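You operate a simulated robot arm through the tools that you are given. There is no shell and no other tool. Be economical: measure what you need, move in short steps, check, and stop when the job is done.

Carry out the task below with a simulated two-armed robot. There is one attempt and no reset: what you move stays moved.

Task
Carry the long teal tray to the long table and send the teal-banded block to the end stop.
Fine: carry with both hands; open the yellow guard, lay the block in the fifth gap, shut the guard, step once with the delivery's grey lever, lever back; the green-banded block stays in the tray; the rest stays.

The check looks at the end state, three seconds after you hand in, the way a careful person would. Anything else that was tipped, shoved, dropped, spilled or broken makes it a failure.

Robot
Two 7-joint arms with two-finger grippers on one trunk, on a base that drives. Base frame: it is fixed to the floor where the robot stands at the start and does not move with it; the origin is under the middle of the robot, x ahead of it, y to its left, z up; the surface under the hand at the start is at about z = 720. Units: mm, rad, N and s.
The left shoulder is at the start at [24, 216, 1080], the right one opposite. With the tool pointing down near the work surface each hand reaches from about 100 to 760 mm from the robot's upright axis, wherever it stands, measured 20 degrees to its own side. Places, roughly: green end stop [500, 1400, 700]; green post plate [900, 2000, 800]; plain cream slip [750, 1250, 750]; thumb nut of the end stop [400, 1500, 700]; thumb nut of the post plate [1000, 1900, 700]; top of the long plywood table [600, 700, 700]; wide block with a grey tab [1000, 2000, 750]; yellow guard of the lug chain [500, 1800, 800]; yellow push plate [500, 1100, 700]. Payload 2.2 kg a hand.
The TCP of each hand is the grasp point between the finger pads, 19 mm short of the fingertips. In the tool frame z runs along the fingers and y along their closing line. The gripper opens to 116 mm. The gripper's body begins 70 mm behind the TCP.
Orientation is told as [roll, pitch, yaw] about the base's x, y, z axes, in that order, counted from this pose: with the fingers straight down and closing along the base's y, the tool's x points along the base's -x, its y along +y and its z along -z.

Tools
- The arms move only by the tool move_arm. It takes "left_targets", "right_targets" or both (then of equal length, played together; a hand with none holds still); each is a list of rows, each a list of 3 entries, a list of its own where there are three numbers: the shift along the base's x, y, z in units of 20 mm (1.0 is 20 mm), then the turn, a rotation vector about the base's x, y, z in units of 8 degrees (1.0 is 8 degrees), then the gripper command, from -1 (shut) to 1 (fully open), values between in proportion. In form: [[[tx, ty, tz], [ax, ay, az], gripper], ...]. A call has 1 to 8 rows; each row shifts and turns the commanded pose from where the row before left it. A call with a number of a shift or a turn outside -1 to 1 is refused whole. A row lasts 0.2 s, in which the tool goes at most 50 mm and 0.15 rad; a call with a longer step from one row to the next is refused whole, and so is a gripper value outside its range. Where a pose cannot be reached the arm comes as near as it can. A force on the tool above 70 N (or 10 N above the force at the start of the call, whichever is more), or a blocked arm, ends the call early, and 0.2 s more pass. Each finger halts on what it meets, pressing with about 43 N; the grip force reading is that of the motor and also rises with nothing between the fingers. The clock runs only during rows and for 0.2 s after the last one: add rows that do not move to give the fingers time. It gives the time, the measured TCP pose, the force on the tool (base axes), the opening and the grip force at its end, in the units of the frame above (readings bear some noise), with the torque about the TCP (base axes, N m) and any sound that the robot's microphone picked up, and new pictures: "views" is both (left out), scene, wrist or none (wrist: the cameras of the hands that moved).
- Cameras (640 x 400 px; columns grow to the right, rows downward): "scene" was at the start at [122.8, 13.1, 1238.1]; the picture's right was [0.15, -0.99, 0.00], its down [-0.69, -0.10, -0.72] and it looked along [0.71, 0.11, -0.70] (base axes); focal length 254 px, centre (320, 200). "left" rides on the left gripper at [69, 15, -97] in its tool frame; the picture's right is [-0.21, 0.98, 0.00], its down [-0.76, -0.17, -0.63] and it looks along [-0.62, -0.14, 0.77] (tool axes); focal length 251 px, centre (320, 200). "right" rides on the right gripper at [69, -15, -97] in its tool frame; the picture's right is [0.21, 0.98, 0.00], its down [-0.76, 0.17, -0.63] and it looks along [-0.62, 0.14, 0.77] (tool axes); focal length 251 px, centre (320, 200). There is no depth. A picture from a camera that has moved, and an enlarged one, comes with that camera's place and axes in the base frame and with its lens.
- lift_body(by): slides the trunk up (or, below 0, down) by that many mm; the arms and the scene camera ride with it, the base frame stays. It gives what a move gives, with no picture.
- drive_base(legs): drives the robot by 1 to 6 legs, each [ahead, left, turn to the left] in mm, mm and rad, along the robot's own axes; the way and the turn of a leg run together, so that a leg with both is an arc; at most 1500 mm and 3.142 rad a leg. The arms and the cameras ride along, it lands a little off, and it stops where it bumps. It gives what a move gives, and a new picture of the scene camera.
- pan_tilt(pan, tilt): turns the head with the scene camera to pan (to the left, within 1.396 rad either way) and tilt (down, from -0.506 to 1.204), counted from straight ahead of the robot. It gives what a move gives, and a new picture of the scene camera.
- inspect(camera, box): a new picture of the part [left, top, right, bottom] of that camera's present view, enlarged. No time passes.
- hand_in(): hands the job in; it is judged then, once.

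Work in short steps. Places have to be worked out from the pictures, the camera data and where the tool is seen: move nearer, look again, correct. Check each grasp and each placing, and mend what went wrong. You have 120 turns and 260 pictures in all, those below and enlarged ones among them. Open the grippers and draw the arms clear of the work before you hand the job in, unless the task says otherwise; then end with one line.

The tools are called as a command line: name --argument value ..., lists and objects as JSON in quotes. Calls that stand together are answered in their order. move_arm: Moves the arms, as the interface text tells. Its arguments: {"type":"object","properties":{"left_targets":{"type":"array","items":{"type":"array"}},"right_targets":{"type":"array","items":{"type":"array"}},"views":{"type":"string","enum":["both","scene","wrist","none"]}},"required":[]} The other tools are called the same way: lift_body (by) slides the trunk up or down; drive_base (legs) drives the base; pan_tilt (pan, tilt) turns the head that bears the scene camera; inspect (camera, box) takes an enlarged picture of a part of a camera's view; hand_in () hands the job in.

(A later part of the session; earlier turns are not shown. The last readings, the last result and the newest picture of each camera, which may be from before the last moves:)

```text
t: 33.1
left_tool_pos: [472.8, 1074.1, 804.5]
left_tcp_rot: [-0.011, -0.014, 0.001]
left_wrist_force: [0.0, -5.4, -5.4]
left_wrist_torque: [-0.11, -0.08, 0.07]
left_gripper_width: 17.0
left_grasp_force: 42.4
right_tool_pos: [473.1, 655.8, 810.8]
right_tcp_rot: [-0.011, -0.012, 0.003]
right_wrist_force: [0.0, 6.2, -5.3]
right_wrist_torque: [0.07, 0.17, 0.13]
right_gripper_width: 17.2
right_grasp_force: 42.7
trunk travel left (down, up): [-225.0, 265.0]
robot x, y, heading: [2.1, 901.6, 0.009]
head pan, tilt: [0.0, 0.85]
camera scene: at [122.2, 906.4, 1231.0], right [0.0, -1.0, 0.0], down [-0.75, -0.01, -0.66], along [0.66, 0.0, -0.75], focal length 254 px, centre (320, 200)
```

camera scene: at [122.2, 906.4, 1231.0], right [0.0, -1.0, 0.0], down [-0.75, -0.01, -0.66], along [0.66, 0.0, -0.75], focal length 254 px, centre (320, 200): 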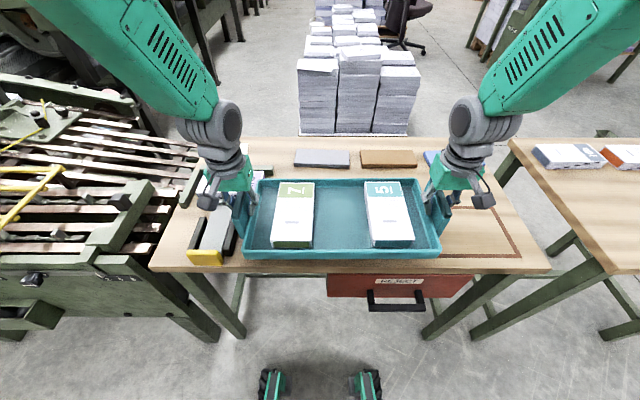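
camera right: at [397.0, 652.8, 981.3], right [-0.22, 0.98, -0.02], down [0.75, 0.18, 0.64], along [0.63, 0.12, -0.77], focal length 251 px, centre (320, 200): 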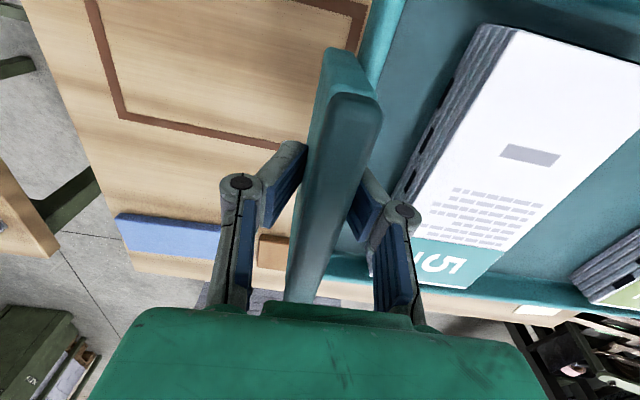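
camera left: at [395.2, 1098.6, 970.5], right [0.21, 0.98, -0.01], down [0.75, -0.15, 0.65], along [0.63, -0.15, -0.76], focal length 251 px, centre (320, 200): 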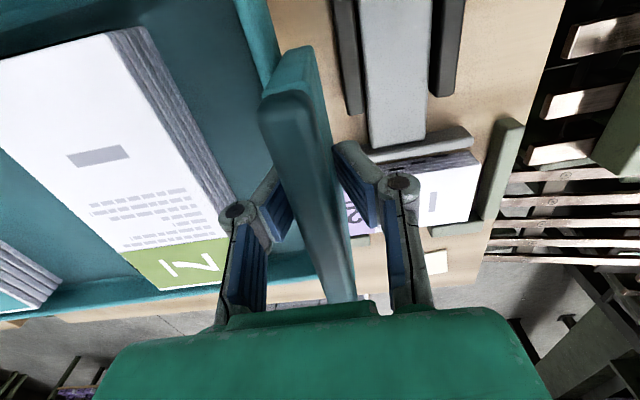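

Tray centre is at (473,865), right side 6 mm high. I shift both hands −13 mm in y, level, and lower to about z 779.

move_arm --left_targets '[[[0, -0.22, -0.2], [0, 0, 0], -1], [[0, -0.22, -0.3], [0, 0, 0], -1], [[0, -0.21, -0.3], [0, 0, 0], -1], [[0, 0, -0.3], [0, 0, 0], -1], [[0, 0, 0], [0, 0, 0], -1], [[0, 0, 0], [0, 0, 0], -1], [[0, 0, 0], [0, 0, 0], -1]]' --right_targets '[[[0, -0.22, -0.4], [0, 0, 0], -1], [[0, -0.22, -0.4], [0, 0, 0], -1], [[0, -0.21, -0.35], [0, 0, 0], -1], [[0, 0, -0.3], [0, 0, 0], -1], [[0, 0, 0], [0, 0, 0], -1], [[0, 0, 0], [0, 0, 0], -1], [[0, 0, 0], [0, 0, 0], -1]]' --views "scene"

```text
t: 34.7
left_tool_pos: [472.4, 1057.0, 781.8]
left_tcp_rot: [-0.007, -0.013, -0.001]
left_wrist_force: [0.7, -6.1, -5.8]
left_wrist_torque: [-0.1, 0.06, 0.04]
left_gripper_width: 17.2
left_grasp_force: 42.7
right_tool_pos: [475.0, 641.2, 780.6]
right_tcp_rot: [-0.009, -0.01, 0.0]
right_wrist_force: [-1.7, 5.6, -6.1]
right_wrist_torque: [0.12, 0.02, 0.12]
right_gripper_width: 17.0
right_grasp_force: 42.7
trunk travel left (down, up): [-225.0, 265.0]
robot x, y, heading: [0.7, 901.7, 0.006]
head pan, tilt: [0.0, 0.85]
camera scene: at [122.3, 902.0, 1231.0], right [0.0, -1.0, 0.0], down [-0.75, 0.0, -0.66], along [0.66, 0.0, -0.75], focal length 254 px, centre (320, 200)
```

scene: 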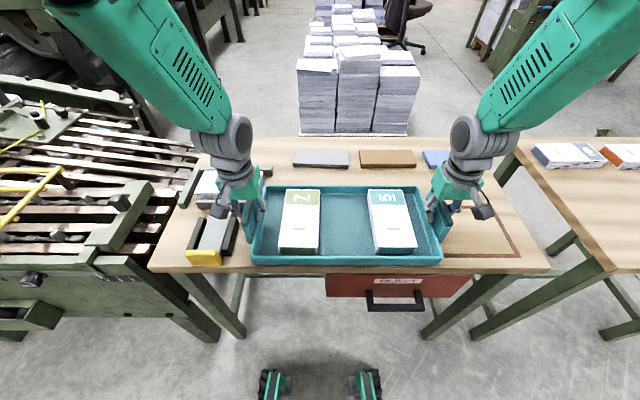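

Centred at (474,849). I lower the last millimetres in small steps.

move_arm --left_targets '[[[0, 0, -0.15], [0, 0, 0], -1], [[0, 0, -0.15], [0, 0, 0], -1], [[0, 0, -0.15], [0, 0, 0], -1], [[0, 0, 0], [0, 0, 0], -1]]' --right_targets '[[[0, 0, -0.13], [0, 0, 0], -1], [[0, 0, -0.13], [0, 0, 0], -1], [[0, 0, -0.13], [0, 0, 0], -1], [[0, 0, 0], [0, 0, 0], -1]]' --views "none"

```text
t: 35.7
left_tool_pos: [472.7, 1057.4, 774.9]
left_tcp_rot: [-0.007, -0.013, 0.001]
left_wrist_force: [0.4, -5.4, -5.8]
left_wrist_torque: [-0.1, -0.2, 0.04]
left_gripper_width: 16.9
left_grasp_force: 42.1
right_tool_pos: [473.2, 639.5, 773.8]
right_tcp_rot: [-0.009, -0.01, 0.0]
right_wrist_force: [0.0, 6.3, -6.1]
right_wrist_torque: [0.12, 0.23, 0.07]
right_gripper_width: 17.1
right_grasp_force: 42.9
trunk travel left (down, up): [-225.0, 265.0]
robot x, y, heading: [-2.6, 904.0, 0.004]
head pan, tilt: [0.0, 0.85]
```

Still carried; a few more millimetres.

move_arm --left_targets '[[[0, 0, -0.1], [0, 0, 0], -1], [[0, 0, -0.1], [0, 0, 0], -1], [[0, 0, -0.1], [0, 0, 0], -1], [[0, 0, 0], [0, 0, 0], -1]]' --right_targets '[[[0, 0, -0.1], [0, 0, 0], -1], [[0, 0, -0.1], [0, 0, 0], -1], [[0, 0, -0.1], [0, 0, 0], -1], [[0, 0, 0], [0, 0, 0], -1]]' --views "none"

```text
t: 36.7
left_tool_pos: [473.6, 1057.7, 772.0]
left_tcp_rot: [-0.008, -0.023, 0.002]
left_wrist_force: [5.2, -6.0, 29.1]
left_wrist_torque: [-0.15, 0.41, 0.05]
left_gripper_width: 17.0
left_grasp_force: 43.0
right_tool_pos: [473.4, 640.2, 772.2]
right_tcp_rot: [-0.011, -0.02, 0.0]
right_wrist_force: [3.7, 3.0, 35.9]
right_wrist_torque: [0.13, 0.38, 0.11]
right_gripper_width: 17.0
right_grasp_force: 43.3
trunk travel left (down, up): [-225.0, 265.0]
robot x, y, heading: [1.3, 904.5, 0.003]
head pan, tilt: [0.0, 0.85]
```

The tray stands on the table (upward forces ~30 N). I ease up, open a little and raise the hands clear.

move_arm --left_targets '[[[0, 0, 0.15], [0, 0, 0], -1], [[0, 0, 0], [0, 0, 0], -0.25], [[0, 0, 0], [0, 0, 0], -0.25], [[0, 0, 0.5], [0, 0, 0], -0.25], [[0, 0, 1], [0, 0, 0], -0.25], [[0, 0, 1], [0, 0, 0], -0.25], [[0, 0, 1], [0, 0, 0], -0.25], [[0, 0, 1], [0, 0, 0], -0.25]]' --right_targets '[[[0, 0, 0.15], [0, 0, 0], -1], [[0, 0, 0], [0, 0, 0], -0.25], [[0, 0, 0], [0, 0, 0], -0.25], [[0, 0, 0.5], [0, 0, 0], -0.25], [[0, 0, 1], [0, 0, 0], -0.25], [[0, 0, 1], [0, 0, 0], -0.25], [[0, 0, 1], [0, 0, 0], -0.25], [[0, 0, 1], [0, 0, 0], -0.25]]' --views "scene"

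move_arm --left_targets '[[[-0.5, -0.5, 1], [0, 0, 0], -0.25], [[-0.5, -0.5, 1], [0, 0, 0], -0.25], [[-0.5, -0.5, 1], [0, 0, 0], -0.25], [[-0.5, -0.5, 1], [0, 0, 0], -0.25], [[-0.5, -0.5, 1], [0, 0, 0], -0.25], [[-0.5, -0.5, 1], [0, 0, 0], -0.25]]' --right_targets '[[[0, 0, 1], [0, 0, 0], -0.25], [[0, 0, 1], [0, 0, 0], -0.25], [[0, 0, 1], [0, 0, 0], -0.25], [[0, 0, 1], [0, 0, 0], -0.25], [[0, 0, 1], [0, 0, 0], -0.25], [[0, 0, 1], [0, 0, 0], -0.25]]' --views "both"

```text
t: 38.5
left_tool_pos: [471.3, 1057.2, 861.9]
left_tcp_rot: [-0.009, -0.015, 0.002]
left_wrist_force: [-0.5, -1.0, 0.1]
left_wrist_torque: [0.0, -0.03, 0.01]
left_gripper_width: 43.5
left_grasp_force: 0.0
right_tool_pos: [471.3, 640.9, 861.7]
right_tcp_rot: [-0.011, -0.01, -0.001]
right_wrist_force: [-0.2, 0.0, 0.2]
right_wrist_torque: [-0.02, 0.02, 0.0]
right_gripper_width: 43.5
right_grasp_force: 0.2
trunk travel left (down, up): [-225.0, 265.0]
robot x, y, heading: [2.2, 902.1, 0.003]
head pan, tilt: [0.0, 0.85]
camera scene: at [119.4, 902.4, 1231.4], right [0.0, -1.0, 0.0], down [-0.75, 0.0, -0.66], along [0.66, 0.0, -0.75], focal length 254 px, centre (320, 200)
```

scene: 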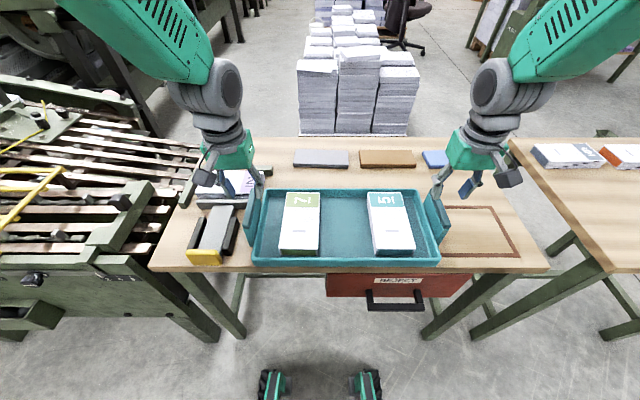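

```text
t: 39.9
left_tool_pos: [412.3, 996.4, 983.2]
left_tcp_rot: [-0.007, -0.016, 0.003]
left_wrist_force: [-0.7, 0.0, -0.7]
left_wrist_torque: [0.0, -0.03, -0.01]
left_gripper_width: 43.5
left_grasp_force: 0.1
right_tool_pos: [472.1, 640.7, 983.0]
right_tcp_rot: [-0.008, -0.015, 0.0]
right_wrist_force: [0.2, -0.6, 1.2]
right_wrist_torque: [-0.02, 0.0, 0.0]
right_gripper_width: 43.7
right_grasp_force: 0.1
trunk travel left (down, up): [-225.0, 265.0]
robot x, y, heading: [1.5, 900.5, -0.002]
head pan, tilt: [0.0, 0.85]
camera scene: at [117.8, 901.6, 1231.6], right [0.0, -1.0, 0.0], down [-0.75, 0.0, -0.66], along [0.66, 0.0, -0.75], focal length 254 px, centre (320, 200)
camera right: at [401.8, 626.9, 1078.4], right [-0.21, 0.98, -0.01], down [0.75, 0.17, 0.64], along [0.63, 0.13, -0.77], focal length 251 px, centre (320, 200)
camera left: at [341.0, 1012.9, 1077.4], right [0.21, 0.98, 0.0], down [0.75, -0.16, 0.65], along [0.63, -0.14, -0.76], focal length 251 px, centre (320, 200)
```

scene: 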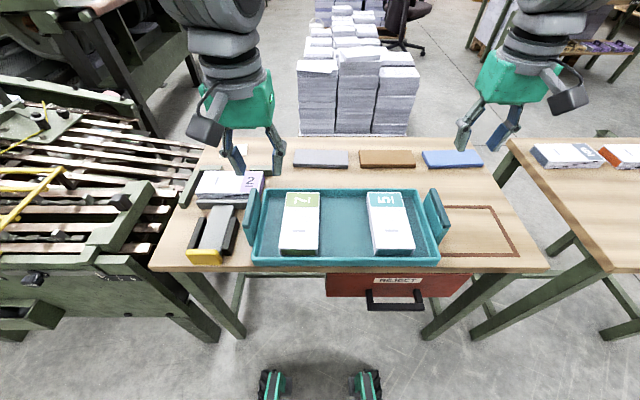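
right: 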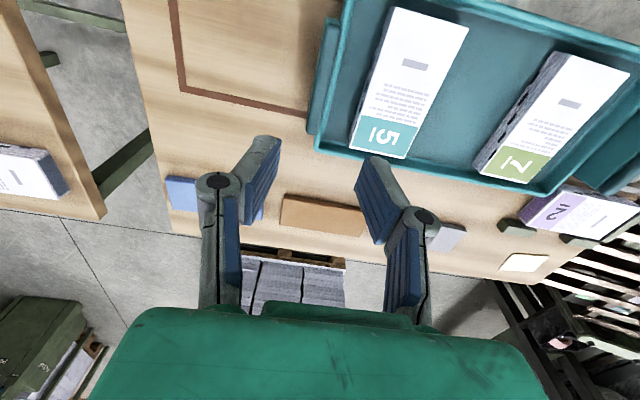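
left: 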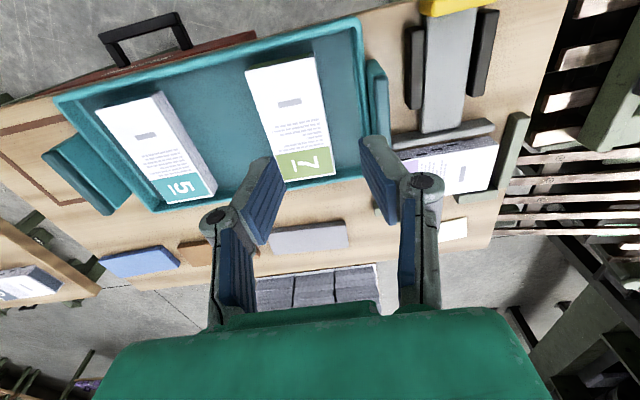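

The tray is placed. Now I study the lug chain to the left.

pan_tilt --pan 0.9 --tilt 0.6

```text
t: 41.1
left_tool_pos: [414.7, 998.1, 982.2]
left_tcp_rot: [-0.013, -0.014, 0.004]
left_wrist_force: [0.4, -0.5, -0.2]
left_wrist_torque: [-0.02, 0.0, 0.02]
left_gripper_width: 43.1
left_grasp_force: 0.1
right_tool_pos: [473.2, 639.8, 981.6]
right_tcp_rot: [-0.009, -0.011, 0.0]
right_wrist_force: [0.9, 0.4, -0.4]
right_wrist_torque: [0.03, -0.01, 0.02]
right_gripper_width: 43.5
right_grasp_force: 0.1
trunk travel left (down, up): [-225.0, 265.0]
robot x, y, heading: [-0.8, 898.8, 0.006]
head pan, tilt: [0.901, 0.6]
camera scene: at [117.8, 936.2, 1240.9], right [0.41, -0.91, 0.0], down [-0.61, -0.28, -0.74], along [0.68, 0.31, -0.67], focal length 254 px, centre (320, 200)
```

scene: 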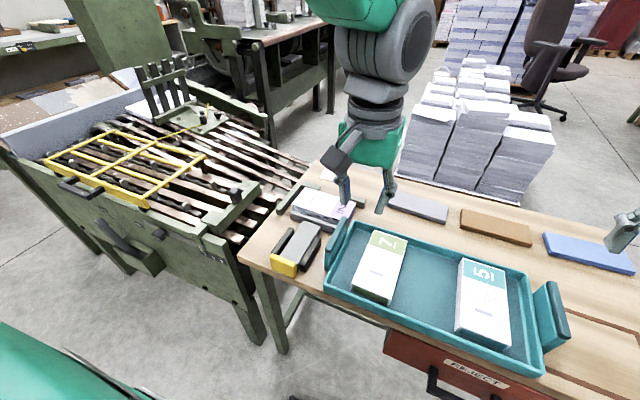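

The picture was taken before the head finished turning; I look again at the chain enlarged.

pan_tilt --pan 0.9 --tilt 0.55

inspect --camera "scene" --box '[160, 60, 480, 260]'

```text
t: 41.7
left_tool_pos: [413.4, 998.1, 982.5]
left_tcp_rot: [-0.013, -0.014, 0.003]
left_wrist_force: [-0.3, 1.0, -0.6]
left_wrist_torque: [-0.01, 0.0, -0.01]
left_gripper_width: 43.6
left_grasp_force: 0.0
right_tool_pos: [472.7, 639.7, 980.7]
right_tcp_rot: [-0.008, -0.011, 0.0]
right_wrist_force: [0.1, -0.8, -0.1]
right_wrist_torque: [-0.04, -0.01, -0.02]
right_gripper_width: 43.7
right_grasp_force: 0.0
trunk travel left (down, up): [-225.0, 265.0]
robot x, y, heading: [-1.3, 903.3, 0.003]
head pan, tilt: [0.901, 0.55]
camera scene: at [117.8, 936.1, 1241.0], right [0.41, -0.91, 0.0], down [-0.61, -0.27, -0.74], along [0.68, 0.31, -0.67], focal length 254 px, centre (320, 200)
```

scene: 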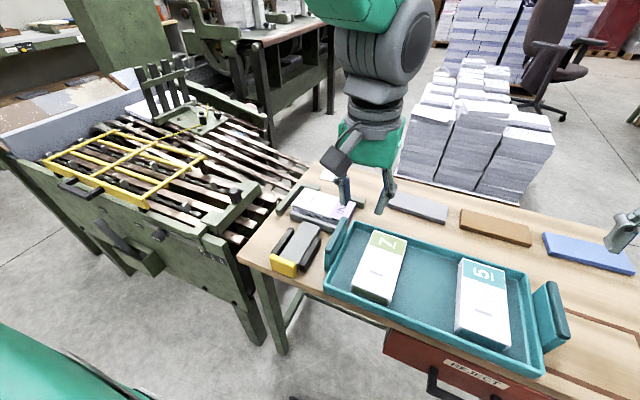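

```text
2.00 times, centred on (320, 160) of scene
camera zoom: at [117.8, 936.1, 1241.0], right [0.41, -0.91, 0.0], down [-0.61, -0.27, -0.74], along [0.68, 0.31, -0.67], focal length 509 px, centre (320, 280)
```

zoom: 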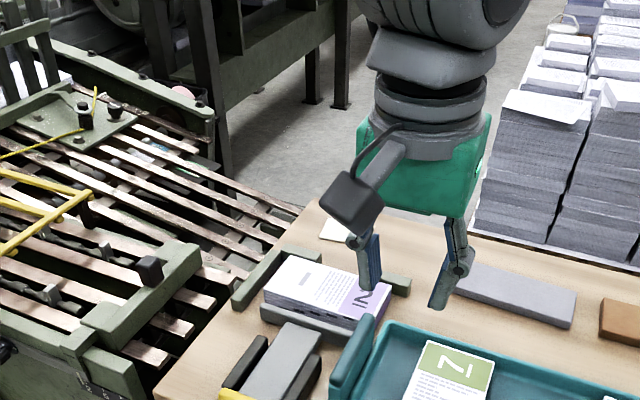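

I back off slightly and drive left in front of the chain to survey it, with arms raised.

drive_base --legs '[[-100, 0, 0], [0, 700, 0]]'

pan_tilt --pan 0.2 --tilt 0.7

```text
t: 46.4
left_tool_pos: [310.9, 1698.3, 982.1]
left_tcp_rot: [0.0, -0.016, 0.0]
left_wrist_force: [-0.4, 1.0, 0.2]
left_wrist_torque: [-0.02, -0.01, -0.02]
left_gripper_width: 43.4
left_grasp_force: 0.0
right_tool_pos: [369.6, 1341.1, 979.5]
right_tcp_rot: [-0.003, -0.011, -0.004]
right_wrist_force: [-0.9, -0.6, 1.9]
right_wrist_torque: [0.01, -0.01, 0.0]
right_gripper_width: 43.5
right_grasp_force: 0.1
trunk travel left (down, up): [-225.0, 265.0]
robot x, y, heading: [-105.4, 1609.2, 0.003]
head pan, tilt: [0.901, 0.55]
camera scene: at [-6.2, 1670.5, 1257.4], right [0.79, -0.62, -0.01], down [-0.33, -0.4, -0.86], along [0.53, 0.67, -0.52], focal length 254 px, centre (320, 200)
```

scene: 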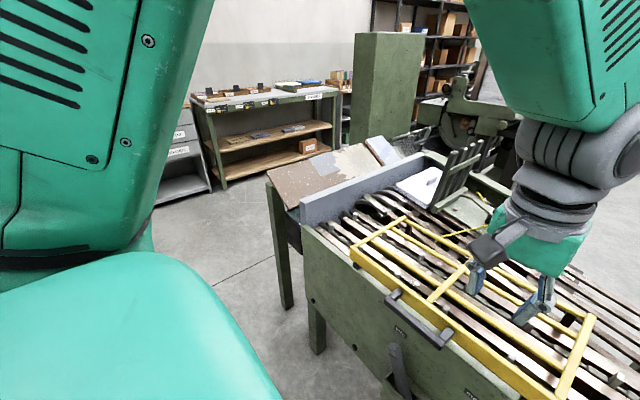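

```text
t: 47.4
left_tool_pos: [307.9, 1711.5, 982.4]
left_tcp_rot: [-0.013, -0.018, 0.0]
left_wrist_force: [0.1, 0.4, 0.5]
left_wrist_torque: [-0.04, 0.02, 0.0]
left_gripper_width: 43.8
left_grasp_force: 0.0
right_tool_pos: [366.9, 1354.6, 984.2]
right_tcp_rot: [-0.018, -0.014, 0.001]
right_wrist_force: [0.1, 0.6, -0.4]
right_wrist_torque: [-0.04, 0.01, 0.0]
right_gripper_width: 43.4
right_grasp_force: 0.1
trunk travel left (down, up): [-225.0, 265.0]
robot x, y, heading: [-104.9, 1611.4, 0.002]
head pan, tilt: [0.201, 0.7]
camera scene: at [21.5, 1630.4, 1243.5], right [0.2, -0.98, 0.0], down [-0.63, -0.13, -0.76], along [0.75, 0.15, -0.65], focal length 254 px, centre (320, 200)
```

scene: 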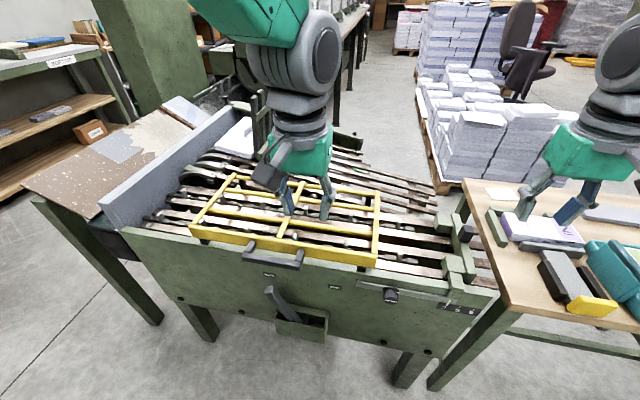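

I tuck the left hand back toward the robot to clear the view.

move_arm --left_targets '[[[-1, 1, 0.3], [0, 0, 0], -0.25], [[-1, 1, 0.3], [0, 0, 0], -0.25], [[-1, 1, 0.3], [0, 0, 0], -0.25], [[-1, 1, 0.3], [0, 0, 0], -0.25], [[-1, 1, 0.3], [0, 0, 0], -0.25], [[-1, 1, 0.3], [0, 0, 0], -0.25], [[-1, 1, 0.3], [0, 0, 0], -0.25], [[-1, 1, 0.3], [0, 0, 0], -0.25]]' --views "scene"

inspect --camera "scene" --box '[130, 100, 450, 300]'

inspect --camera "scene" --box '[320, 160, 520, 285]'

inspect --camera "scene" --box '[160, 120, 360, 245]'

```text
t: 49.2
left_tool_pos: [148.8, 1871.7, 1028.3]
left_tcp_rot: [-0.012, -0.022, 0.002]
left_wrist_force: [-1.0, -0.2, 0.3]
left_wrist_torque: [-0.03, 0.0, 0.0]
left_gripper_width: 43.5
left_grasp_force: 0.0
right_tool_pos: [367.1, 1354.5, 983.8]
right_tcp_rot: [-0.017, -0.014, 0.001]
right_wrist_force: [-0.1, 0.9, -0.7]
right_wrist_torque: [0.0, 0.03, -0.02]
right_gripper_width: 43.7
right_grasp_force: 0.1
trunk travel left (down, up): [-225.0, 265.0]
robot x, y, heading: [-101.1, 1611.0, 0.002]
head pan, tilt: [0.201, 0.7]
camera scene: at [19.8, 1633.0, 1243.6], right [0.2, -0.98, 0.0], down [-0.63, -0.13, -0.76], along [0.75, 0.15, -0.65], focal length 254 px, centre (320, 200)
```

scene: 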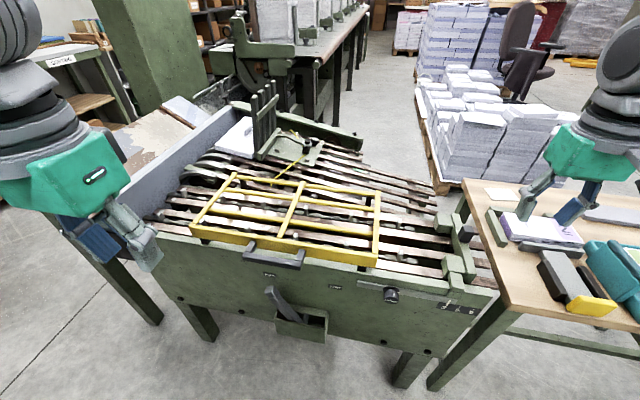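

```text
2.00 times, centred on (290, 200) of scene
camera zoom: at [19.8, 1633.0, 1243.6], right [0.2, -0.98, 0.0], down [-0.63, -0.13, -0.76], along [0.75, 0.15, -0.65], focal length 509 px, centre (380, 200)
```

zoom: 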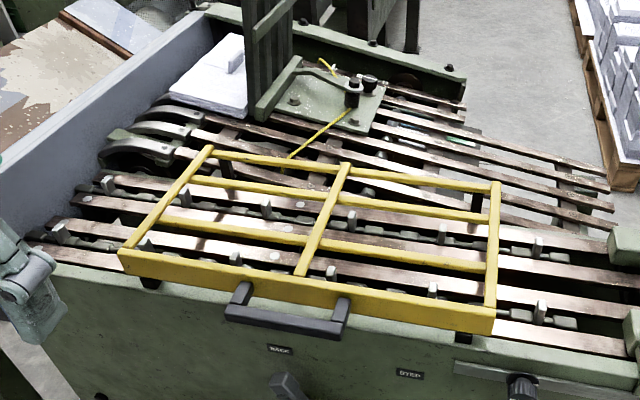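

```text
3.20 times, centred on (420, 222) of scene
camera zoom: at [19.8, 1633.0, 1243.6], right [0.2, -0.98, 0.0], down [-0.63, -0.13, -0.76], along [0.75, 0.15, -0.65], focal length 814 px, centre (0, 128)
```

zoom: 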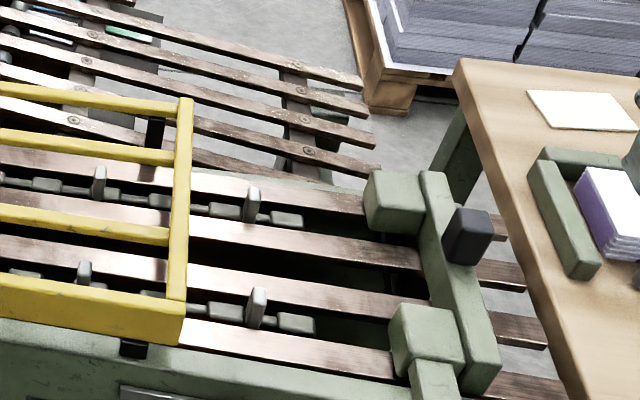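

```text
3.20 times, centred on (260, 182) of scene
camera zoom: at [19.8, 1633.0, 1243.6], right [0.2, -0.98, 0.0], down [-0.63, -0.13, -0.76], along [0.75, 0.15, -0.65], focal length 814 px, centre (512, 256)
```

zoom: 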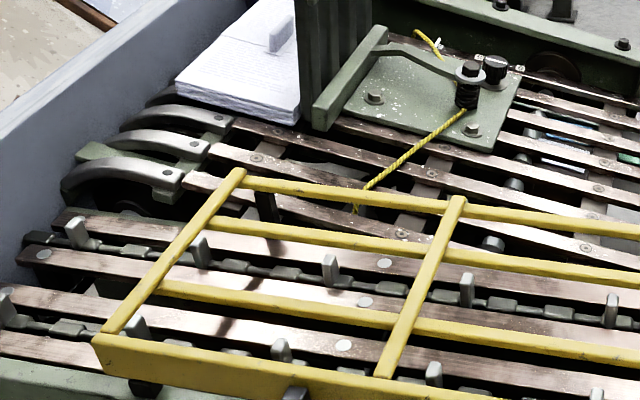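

I can make out the lugs (pitch ≈125 mm, pairs at y≈1525, 1650, 1775, 1900, 2023, 2145; rows x≈415 and 520), so gap five is likely 1525–1650. I check the labels and the levers.

inspect --camera "scene" --box '[230, 240, 390, 340]'

inspect --camera "scene" --box '[360, 240, 520, 340]'

inspect --camera "scene" --box '[180, 160, 400, 290]'

```text
4.00 times, centred on (310, 290) of scene
camera zoom: at [19.8, 1633.0, 1243.6], right [0.2, -0.98, 0.0], down [-0.63, -0.13, -0.76], along [0.75, 0.15, -0.65], focal length 1018 px, centre (360, -160)
```

zoom: 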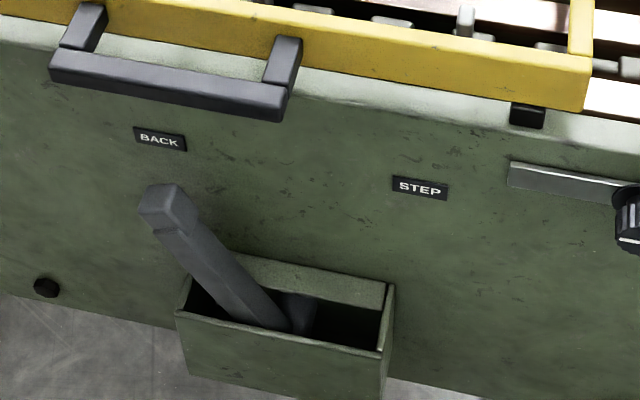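

```text
4.00 times, centred on (440, 290) of scene
camera zoom: at [19.8, 1633.0, 1243.6], right [0.2, -0.98, 0.0], down [-0.63, -0.13, -0.76], along [0.75, 0.15, -0.65], focal length 1018 px, centre (-160, -160)
```

zoom: 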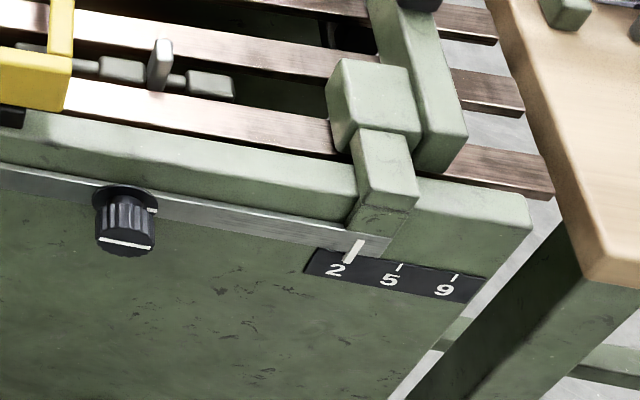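

```text
2.91 times, centred on (290, 225) of scene
camera zoom: at [19.8, 1633.0, 1243.6], right [0.2, -0.98, 0.0], down [-0.63, -0.13, -0.76], along [0.75, 0.15, -0.65], focal length 740 px, centre (407, 127)
```

zoom: 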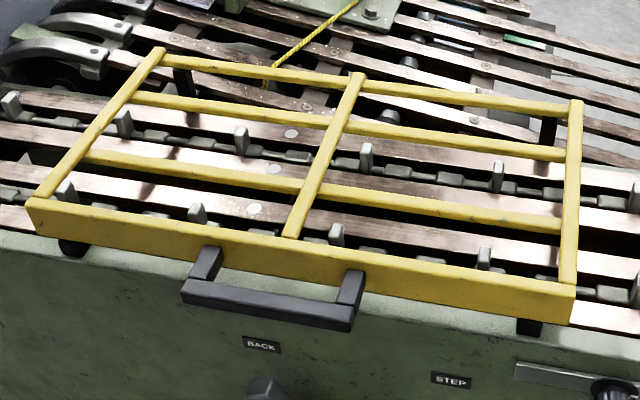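

The machine is clear now: guard hinged at the back with a front handle near (325,1796), and the grey lever at "BACK" in its pocket; gap five sits just upstream of the end stop. I turn the left hand to point forward with fingers closing vertically, to take the guard handle.

move_arm --left_targets '[[[0.1, -0.48, -0.5], [-0.541, -0.541, 0.541], -0.25], [[0.1, -0.48, -0.5], [-0.541, -0.541, 0.541], -0.25], [[0.1, -0.48, -0.5], [-0.541, -0.541, 0.541], -0.25], [[0.1, -0.48, -0.5], [-0.541, -0.541, 0.541], -0.25], [[0.1, -0.48, -0.5], [-0.541, -0.541, 0.541], -0.25], [[0.1, -0.48, -0.5], [-0.541, -0.541, 0.541], -0.25], [[0.1, -0.48, -0.5], [-0.541, -0.541, 0.541], -0.25], [[0.1, -0.48, -0.5], [-0.541, -0.541, 0.541], -0.25]]' --views "none"

move_arm --left_targets '[[[0.2, 0, -0.6], [-0.541, -0.541, 0.541], -0.25], [[0.2, 0, -0.6], [-0.541, -0.541, 0.541], -0.25], [[0.2, 0, -0.6], [-0.541, -0.541, 0.541], -0.25], [[0.2, 0, -0.6], [-0.541, -0.541, 0.541], -0.25], [[0.2, 0, -0.6], [-0.541, -0.541, 0.541], -0.25], [[0.2, 0, -0.6], [-0.541, -0.541, 0.541], -0.25], [[0.2, 0, -0.6], [-0.541, -0.541, 0.541], -0.25], [[0.2, 0, -0.6], [-0.541, -0.541, 0.541], -0.25]]' --views "both"

```text
t: 51.0
left_tool_pos: [315.7, 1770.7, 1030.1]
left_tcp_rot: [-0.799, -0.347, 0.798]
left_wrist_force: [1.0, 0.5, 0.2]
left_wrist_torque: [-0.01, -0.03, -0.03]
left_gripper_width: 43.4
left_grasp_force: 0.2
left hand out of reach, approached as far as the arm can: row 1, 2, 3, 4, 5, 6, 7, 8
right_tool_pos: [369.5, 1352.6, 982.4]
right_tcp_rot: [-0.014, -0.01, 0.0]
right_wrist_force: [0.7, -0.3, -0.5]
right_wrist_torque: [-0.03, 0.01, 0.01]
right_gripper_width: 43.5
right_grasp_force: 0.1
trunk travel left (down, up): [-225.0, 265.0]
robot x, y, heading: [-100.8, 1607.8, 0.008]
head pan, tilt: [0.201, 0.7]
```

```text
t: 52.8
left_tool_pos: [372.5, 1779.6, 1167.5]
left_tcp_rot: [-1.552, -0.007, 1.585]
left_wrist_force: [-0.1, 0.2, 0.0]
left_wrist_torque: [0.01, -0.04, 0.03]
left_gripper_width: 43.6
left_grasp_force: 0.0
left hand out of reach, approached as far as the arm can: row 1, 2, 3, 4, 5, 6, 7, 8
right_tool_pos: [366.5, 1351.2, 984.0]
right_tcp_rot: [-0.013, -0.015, -0.003]
right_wrist_force: [-0.3, 0.5, 0.1]
right_wrist_torque: [-0.03, 0.03, -0.02]
right_gripper_width: 43.5
right_grasp_force: 0.0
trunk travel left (down, up): [-225.0, 265.0]
robot x, y, heading: [-103.2, 1609.4, 0.006]
head pan, tilt: [0.201, 0.7]
camera scene: at [21.2, 1628.4, 1243.6], right [0.2, -0.98, 0.0], down [-0.63, -0.13, -0.76], along [0.75, 0.15, -0.65], focal length 254 px, centre (320, 200)
camera left: at [277.3, 1709.4, 1152.2], right [-0.02, 0.22, -0.97], down [-0.64, 0.75, 0.18], along [0.77, 0.63, 0.12], focal length 251 px, centre (320, 200)
```

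scene: 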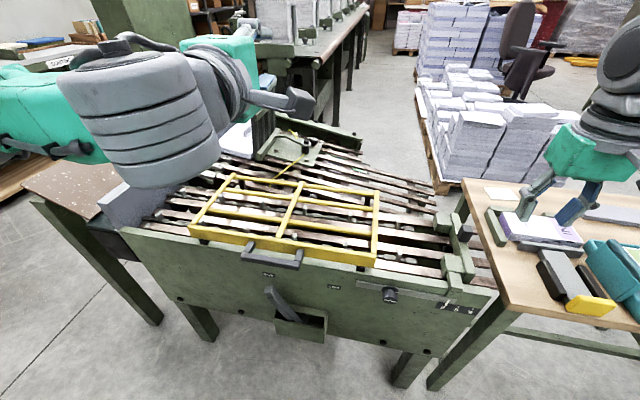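
left: 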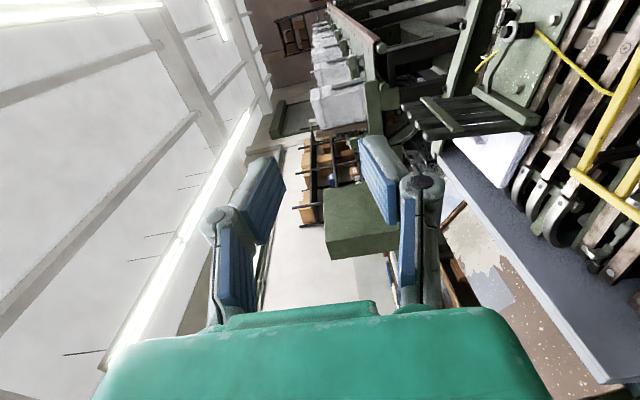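

A level, forward-pointing hand that low is out of reach from here. I back off 200 mm and lower the trunk so the shoulder comes down.

drive_base --legs '[[-200, 0, 0]]'

lift_body --by -120

```text
t: 54.4
left_tool_pos: [172.9, 1777.8, 1166.6]
left_tcp_rot: [-1.55, -0.008, 1.581]
left_wrist_force: [-0.7, 0.2, -0.1]
left_wrist_torque: [-0.01, 0.02, 0.01]
left_gripper_width: 43.8
left_grasp_force: 0.0
right_tool_pos: [165.6, 1348.9, 983.8]
right_tcp_rot: [-0.013, -0.013, -0.003]
right_wrist_force: [-0.2, -0.4, 0.0]
right_wrist_torque: [0.03, -0.01, 0.01]
right_gripper_width: 43.4
right_grasp_force: 0.0
trunk travel left (down, up): [-225.0, 265.0]
robot x, y, heading: [-305.0, 1605.8, 0.001]
head pan, tilt: [0.201, 0.7]
camera scene: at [-179.2, 1627.2, 1243.6], right [0.2, -0.98, 0.0], down [-0.63, -0.13, -0.76], along [0.75, 0.15, -0.65], focal length 254 px, centre (320, 200)
```

scene: 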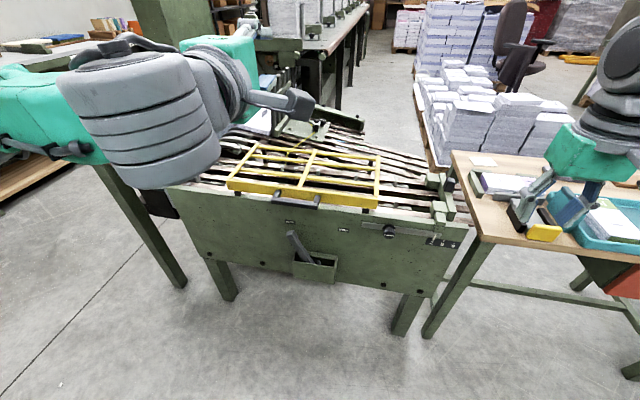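

```text
t: 55.9
left_tool_pos: [169.9, 1776.1, 1047.6]
left_tcp_rot: [-1.554, -0.008, 1.581]
left_wrist_force: [0.2, -0.4, -0.1]
left_wrist_torque: [0.0, 0.02, -0.03]
left_gripper_width: 43.8
left_grasp_force: 0.0
right_tool_pos: [162.0, 1347.3, 864.7]
right_tcp_rot: [-0.011, -0.018, -0.005]
right_wrist_force: [0.4, 0.2, 0.8]
right_wrist_torque: [-0.01, -0.02, 0.02]
right_gripper_width: 43.3
right_grasp_force: 0.0
trunk travel left (down, up): [-105.0, 385.0]
robot x, y, heading: [-304.6, 1606.8, 0.002]
head pan, tilt: [0.201, 0.7]
```

Now I move the left hand forward and down toward the handle height.

move_arm --left_targets '[[[0.4, 0.12, -1], [0, 0, 0], -0.25], [[0.4, 0.12, -1], [0, 0, 0], -0.25], [[0.4, 0.12, -1], [0, 0, 0], -0.25], [[0.4, 0.12, -1], [0, 0, 0], -0.25], [[0.4, 0.12, -1], [0, 0, 0], -0.25], [[0.4, 0.12, -1], [0, 0, 0], -0.25], [[0.4, 0.12, -1], [0, 0, 0], -0.25], [[0.4, 0.12, -1], [0, 0, 0], -0.25]]' --views "both"

```text
t: 57.7
left_tool_pos: [207.7, 1828.4, 1036.7]
left_tcp_rot: [-1.543, -0.011, 1.58]
left_wrist_force: [-0.2, 0.4, -1.0]
left_wrist_torque: [-0.01, 0.02, 0.02]
left_gripper_width: 43.5
left_grasp_force: 0.0
left hand out of reach, approached as far as the arm can: row 1, 2, 3, 4, 5, 6, 7, 8
right_tool_pos: [163.1, 1348.8, 864.7]
right_tcp_rot: [-0.012, -0.016, -0.003]
right_wrist_force: [-0.2, -0.3, 0.3]
right_wrist_torque: [0.03, 0.01, -0.02]
right_gripper_width: 43.5
right_grasp_force: 0.1
trunk travel left (down, up): [-105.0, 385.0]
robot x, y, heading: [-301.2, 1609.7, -0.0]
head pan, tilt: [0.201, 0.7]
camera scene: at [-179.1, 1627.9, 1123.5], right [0.2, -0.98, 0.0], down [-0.63, -0.13, -0.76], along [0.75, 0.15, -0.65], focal length 254 px, centre (320, 200)
camera left: at [110.4, 1758.8, 1023.9], right [-0.03, 0.22, -0.97], down [-0.63, 0.75, 0.19], along [0.77, 0.62, 0.12], focal length 251 px, centre (320, 200)
```

scene: 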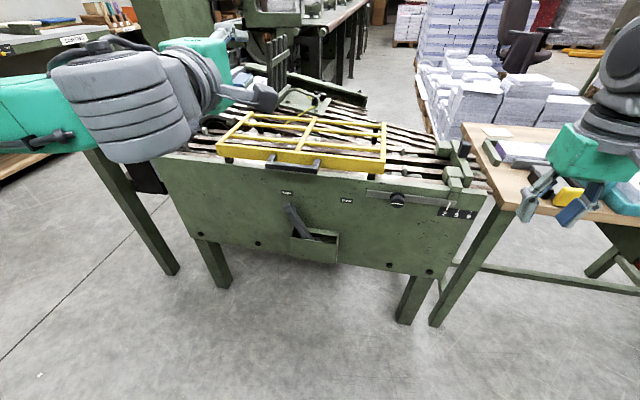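
left: 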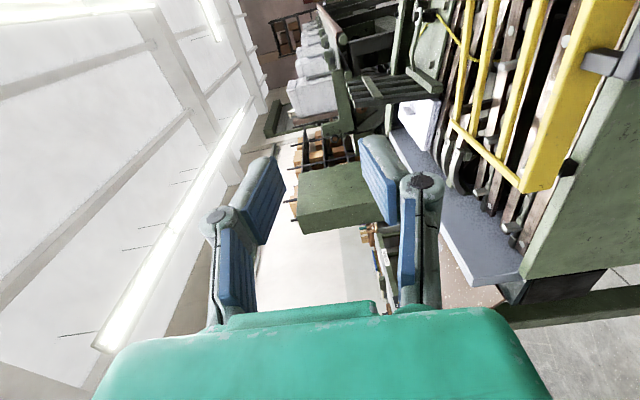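

This arm cannot take that pose low down. Better plan: keep the hand pointing down and pinch the guard's left side bar (fingers closing along y), which lets the bar pivot between the pads. I rotate the hand back and restore the trunk.

move_arm --left_targets '[[[0, 0, 0.5], [0.541, 0.541, -0.541], -0.25], [[0, 0, 0.5], [0.541, 0.541, -0.541], -0.25], [[0, 0, 0.5], [0.541, 0.541, -0.541], -0.25], [[0, 0, 0.5], [0.541, 0.541, -0.541], -0.25], [[0, 0, 0], [0.541, 0.541, -0.541], -0.25], [[0, 0, 0], [0.541, 0.541, -0.541], -0.25], [[0, 0, 0], [0.541, 0.541, -0.541], -0.25], [[0, 0, 0], [0.541, 0.541, -0.541], -0.25]]' --views "none"

move_arm --left_targets '[[[0, 0, 0], [0.541, 0.541, -0.541], -0.25], [[0, 0, 0], [0.541, 0.541, -0.541], -0.25], [[0, 0, 0], [0.541, 0.541, -0.541], -0.25], [[0, 0, 0], [0.541, 0.541, -0.541], -0.25], [[0, 0, 0], [0.541, 0.541, -0.541], -0.25], [[0, 0, 0], [0.541, 0.541, -0.541], -0.25], [[0, 0, 0], [0.541, 0.541, -0.541], -0.25], [[0, 0, 0], [0.541, 0.541, -0.541], -0.25]]' --views "none"

lift_body --by 170

```text
t: 59.5
left_tool_pos: [206.9, 1827.7, 1077.2]
left_tcp_rot: [-0.767, -0.353, 0.785]
left_wrist_force: [0.0, 0.2, -0.5]
left_wrist_torque: [0.01, -0.01, 0.02]
left_gripper_width: 43.5
left_grasp_force: 0.0
right_tool_pos: [163.2, 1348.3, 865.3]
right_tcp_rot: [-0.012, -0.014, -0.002]
right_wrist_force: [0.5, 0.0, -0.3]
right_wrist_torque: [0.05, 0.03, -0.03]
right_gripper_width: 43.3
right_grasp_force: 0.0
trunk travel left (down, up): [-105.0, 385.0]
robot x, y, heading: [-304.8, 1604.9, 0.001]
head pan, tilt: [0.201, 0.7]
```

```text
t: 61.3
left_tool_pos: [208.4, 1825.6, 1079.5]
left_tcp_rot: [0.017, -0.009, -0.01]
left_wrist_force: [-0.1, -0.5, -0.2]
left_wrist_torque: [0.0, 0.05, -0.02]
left_gripper_width: 43.7
left_grasp_force: 0.1
right_tool_pos: [163.0, 1347.8, 864.6]
right_tcp_rot: [-0.011, -0.015, -0.002]
right_wrist_force: [0.7, -0.7, 0.6]
right_wrist_torque: [-0.01, -0.01, 0.01]
right_gripper_width: 43.6
right_grasp_force: 0.1
trunk travel left (down, up): [-105.0, 385.0]
robot x, y, heading: [-308.0, 1612.5, 0.003]
head pan, tilt: [0.201, 0.7]
```

```text
t: 63.2
left_tool_pos: [208.4, 1827.0, 1246.9]
left_tcp_rot: [0.016, -0.01, -0.009]
left_wrist_force: [-0.1, 0.3, 0.1]
left_wrist_torque: [-0.01, -0.04, 0.03]
left_gripper_width: 43.6
left_grasp_force: 0.2
right_tool_pos: [163.3, 1349.6, 1035.2]
right_tcp_rot: [-0.011, -0.016, -0.005]
right_wrist_force: [0.1, 0.3, -0.1]
right_wrist_torque: [0.03, -0.01, 0.0]
right_gripper_width: 43.5
right_grasp_force: 0.1
trunk travel left (down, up): [-275.0, 215.0]
robot x, y, heading: [-303.2, 1611.4, 0.001]
head pan, tilt: [0.201, 0.7]
```

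Good. I drive forward and left so that the left hand is above the guard's left bar.

drive_base --legs '[[0, 140, 0], [190, 0, 0]]'

move_arm --left_targets '[[[-0.2, 0.2, -1], [0, 0, 0], -0.25], [[-0.2, 0.2, -1], [0, 0, 0], -0.25], [[-0.2, 0.2, -1], [0, 0, 0], -0.25], [[-0.2, 0.2, -1], [0, 0, 0], -0.25], [[-0.2, 0.2, -1], [0, 0, 0], -0.25], [[0, 0.2, -1], [0, 0, 0], -0.25], [[0, 0.2, -1], [0, 0, 0], -0.25], [[0, 0.2, -1], [0, 0, 0], -0.25]]' --views "both"

```text
t: 65.7
left_tool_pos: [395.5, 2008.2, 1242.7]
left_tcp_rot: [-0.011, -0.009, -0.004]
left_wrist_force: [-0.6, 1.9, 0.8]
left_wrist_torque: [-0.18, 0.0, -0.01]
left_gripper_width: 43.6
left_grasp_force: 0.0
right_tool_pos: [350.3, 1523.5, 1042.7]
right_tcp_rot: [-0.04, -0.018, 0.003]
right_wrist_force: [0.6, 1.1, 0.4]
right_wrist_torque: [-0.13, -0.01, 0.02]
right_gripper_width: 43.7
right_grasp_force: 0.1
trunk travel left (down, up): [-275.0, 215.0]
robot x, y, heading: [-115.6, 1759.4, 0.0]
head pan, tilt: [0.201, 0.7]
camera scene: at [7.5, 1791.9, 1293.5], right [0.2, -0.98, 0.01], down [-0.63, -0.14, -0.76], along [0.75, 0.14, -0.65], focal length 254 px, centre (320, 200)
```

scene: 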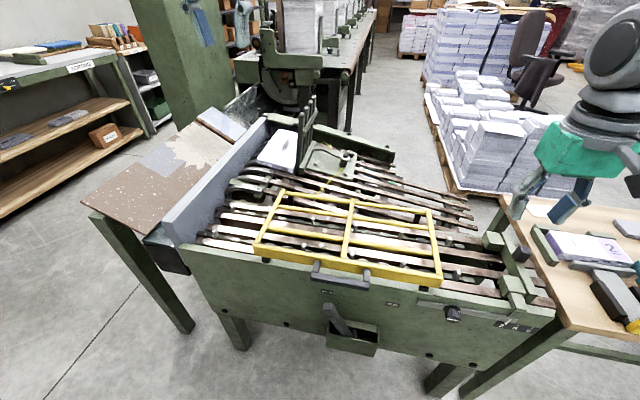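

```text
t: 67.7
left_tool_pos: [370.5, 2054.2, 1082.6]
left_tcp_rot: [-0.019, -0.014, 0.001]
left_wrist_force: [0.0, 0.4, 0.2]
left_wrist_torque: [0.0, -0.01, 0.0]
left_gripper_width: 43.7
left_grasp_force: 0.0
right_tool_pos: [345.9, 1538.3, 1045.8]
right_tcp_rot: [-0.045, -0.024, 0.009]
right_wrist_force: [0.0, 0.5, 0.5]
right_wrist_torque: [-0.01, -0.02, -0.01]
right_gripper_width: 43.3
right_grasp_force: 0.1
trunk travel left (down, up): [-275.0, 215.0]
robot x, y, heading: [-117.7, 1768.4, 0.002]
head pan, tilt: [0.201, 0.7]
stopped in row 8 (left hand): the arm was blocked; the commanded pose is now the measured one
camera scene: at [9.3, 1812.9, 1292.8], right [0.2, -0.98, 0.02], down [-0.63, -0.15, -0.76], along [0.75, 0.14, -0.65], focal length 254 px, centre (320, 200)
camera left: at [298.7, 2070.1, 1177.9], right [0.21, 0.98, -0.01], down [0.75, -0.15, 0.65], along [0.63, -0.15, -0.76], focal length 251 px, centre (320, 200)
```

scene: 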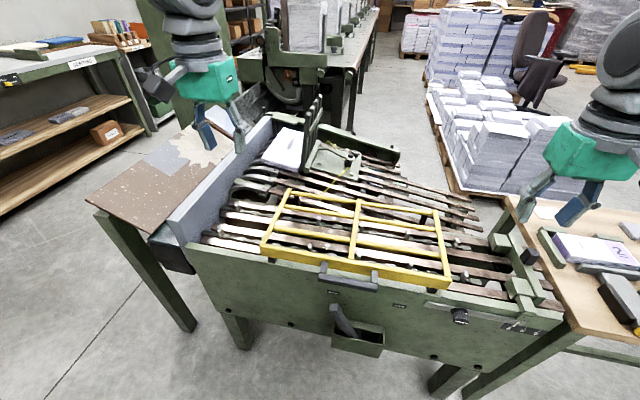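
left: 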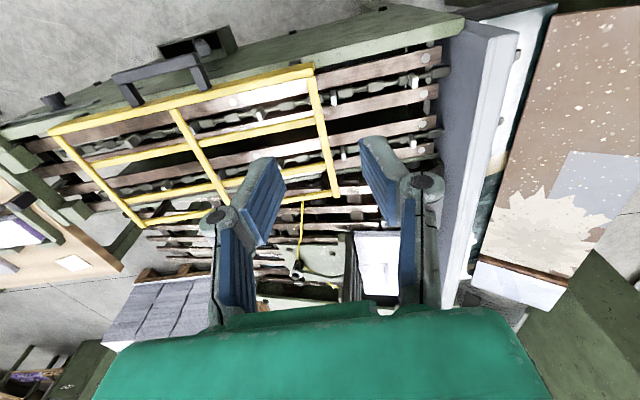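

The base is still swaying. I wait, then lower the left hand and look closer at the guard's left bar.

move_arm --left_targets '[[[0, 0, 0], [0, 0, 0], -0.25], [[0, 0, 0], [0, 0, 0], -0.25], [[0, 0, -1], [0, 0, 0], -0.25], [[0, 0, -1], [0, 0, 0], -0.25], [[0, 0, -1], [0, 0, 0], -0.25], [[0, 0, -1], [0, 0, 0], -0.25], [[0, 0, -1], [0, 0, 0], -0.25], [[0, 0, -1], [0, 0, 0], -0.25]]' --views "none"

move_arm --left_targets '[[[0, 0, 0], [0, 0, 0], -0.25], [[0, 0, 0], [0, 0, 0], -0.25], [[0, 0, 0], [0, 0, 0], -0.25], [[0, 0, 0], [0, 0, 0], -0.25], [[0, 0, 0], [0, 0, 0], -0.25], [[0, 0, 0], [0, 0, 0], -0.25], [[0, 0, 0], [0, 0, 0], -0.25], [[0, 0, 0], [0, 0, 0], -0.25]]' --views "both"

```text
t: 69.5
left_tool_pos: [371.9, 2034.9, 966.0]
left_tcp_rot: [0.0, -0.016, 0.0]
left_wrist_force: [0.0, 0.0, 0.3]
left_wrist_torque: [0.01, -0.03, 0.01]
left_gripper_width: 43.7
left_grasp_force: 0.0
right_tool_pos: [348.0, 1519.8, 1040.6]
right_tcp_rot: [-0.03, -0.02, 0.006]
right_wrist_force: [0.3, 0.5, 0.4]
right_wrist_torque: [0.0, 0.0, -0.01]
right_gripper_width: 43.4
right_grasp_force: 0.1
trunk travel left (down, up): [-275.0, 215.0]
robot x, y, heading: [-116.0, 1767.0, -0.002]
head pan, tilt: [0.201, 0.7]
```

```text
t: 71.3
left_tool_pos: [370.7, 2019.6, 970.7]
left_tcp_rot: [0.012, -0.014, -0.002]
left_wrist_force: [0.4, -0.8, 0.2]
left_wrist_torque: [0.09, 0.0, -0.01]
left_gripper_width: 43.4
left_grasp_force: 0.0
right_tool_pos: [345.9, 1504.2, 1037.9]
right_tcp_rot: [-0.018, -0.024, 0.003]
right_wrist_force: [0.0, -0.7, 0.8]
right_wrist_torque: [0.07, -0.01, -0.02]
right_gripper_width: 43.6
right_grasp_force: 0.2
trunk travel left (down, up): [-275.0, 215.0]
robot x, y, heading: [-114.0, 1760.1, -0.002]
head pan, tilt: [0.201, 0.7]
camera scene: at [10.2, 1769.9, 1293.6], right [0.2, -0.98, -0.01], down [-0.63, -0.12, -0.76], along [0.75, 0.16, -0.65], focal length 254 px, centre (320, 200)
camera left: at [299.8, 2035.0, 1065.2], right [0.22, 0.98, 0.01], down [0.75, -0.18, 0.64], along [0.63, -0.13, -0.77], focal length 251 px, centre (320, 200)
```

scene: 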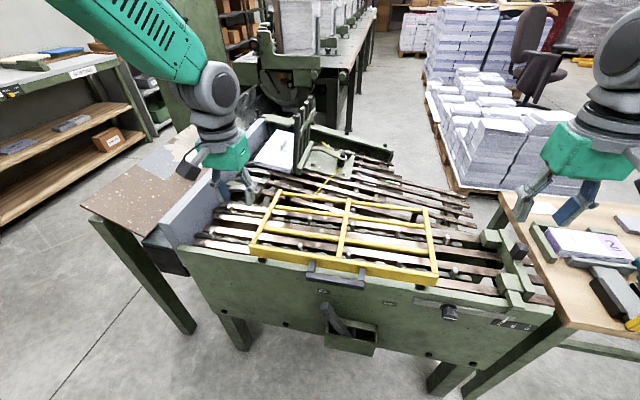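
left: 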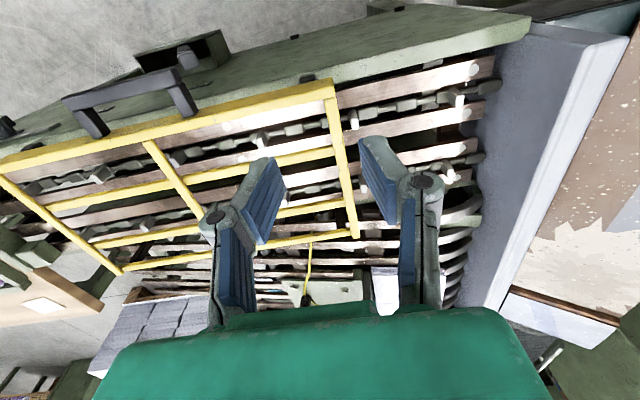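

The guard's left bar runs along x at y≈2030, top z≈800, from x 375 to 591. I lower to z≈850 above (394,2030) and check.

move_arm --left_targets '[[[0.2, 0.05, -1], [0, 0, 0], -0.25], [[0.2, 0.05, -1], [0, 0, 0], -0.25], [[0.2, 0.05, -1], [0, 0, 0], -0.25], [[0.2, 0.05, -1], [0, 0, 0], -0.25], [[0.2, 0.05, -1], [0, 0, 0], -0.25], [[0.15, 0.1, -1], [0, 0, 0], -0.25], [[0, 0, 0], [0, 0, 0], -0.25], [[0, 0, 0], [0, 0, 0], -0.25]]' --views "wrist"

```text
t: 73.1
left_tool_pos: [393.0, 2022.7, 851.9]
left_tcp_rot: [0.014, -0.014, -0.003]
left_wrist_force: [1.3, -1.0, -0.8]
left_wrist_torque: [0.05, 0.03, 0.02]
left_gripper_width: 43.5
left_grasp_force: 0.0
right_tool_pos: [347.1, 1498.4, 1037.3]
right_tcp_rot: [-0.013, -0.025, 0.004]
right_wrist_force: [0.7, -0.8, 1.0]
right_wrist_torque: [0.09, -0.01, 0.05]
right_gripper_width: 43.3
right_grasp_force: 0.0
trunk travel left (down, up): [-275.0, 215.0]
robot x, y, heading: [-118.6, 1757.4, -0.0]
head pan, tilt: [0.201, 0.7]
camera left: at [323.3, 2037.5, 946.7], right [0.22, 0.98, 0.02], down [0.75, -0.18, 0.64], along [0.63, -0.13, -0.77], focal length 251 px, centre (320, 200)
```

left: 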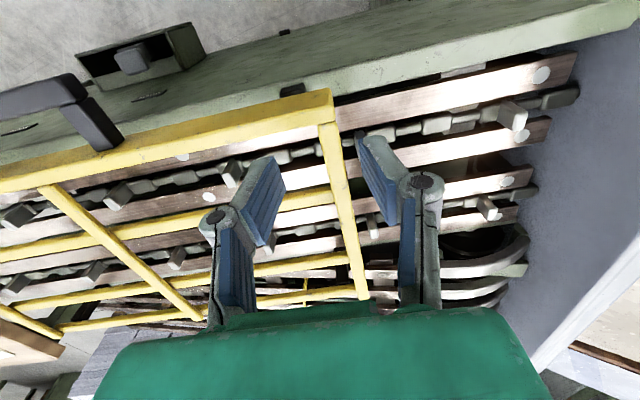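

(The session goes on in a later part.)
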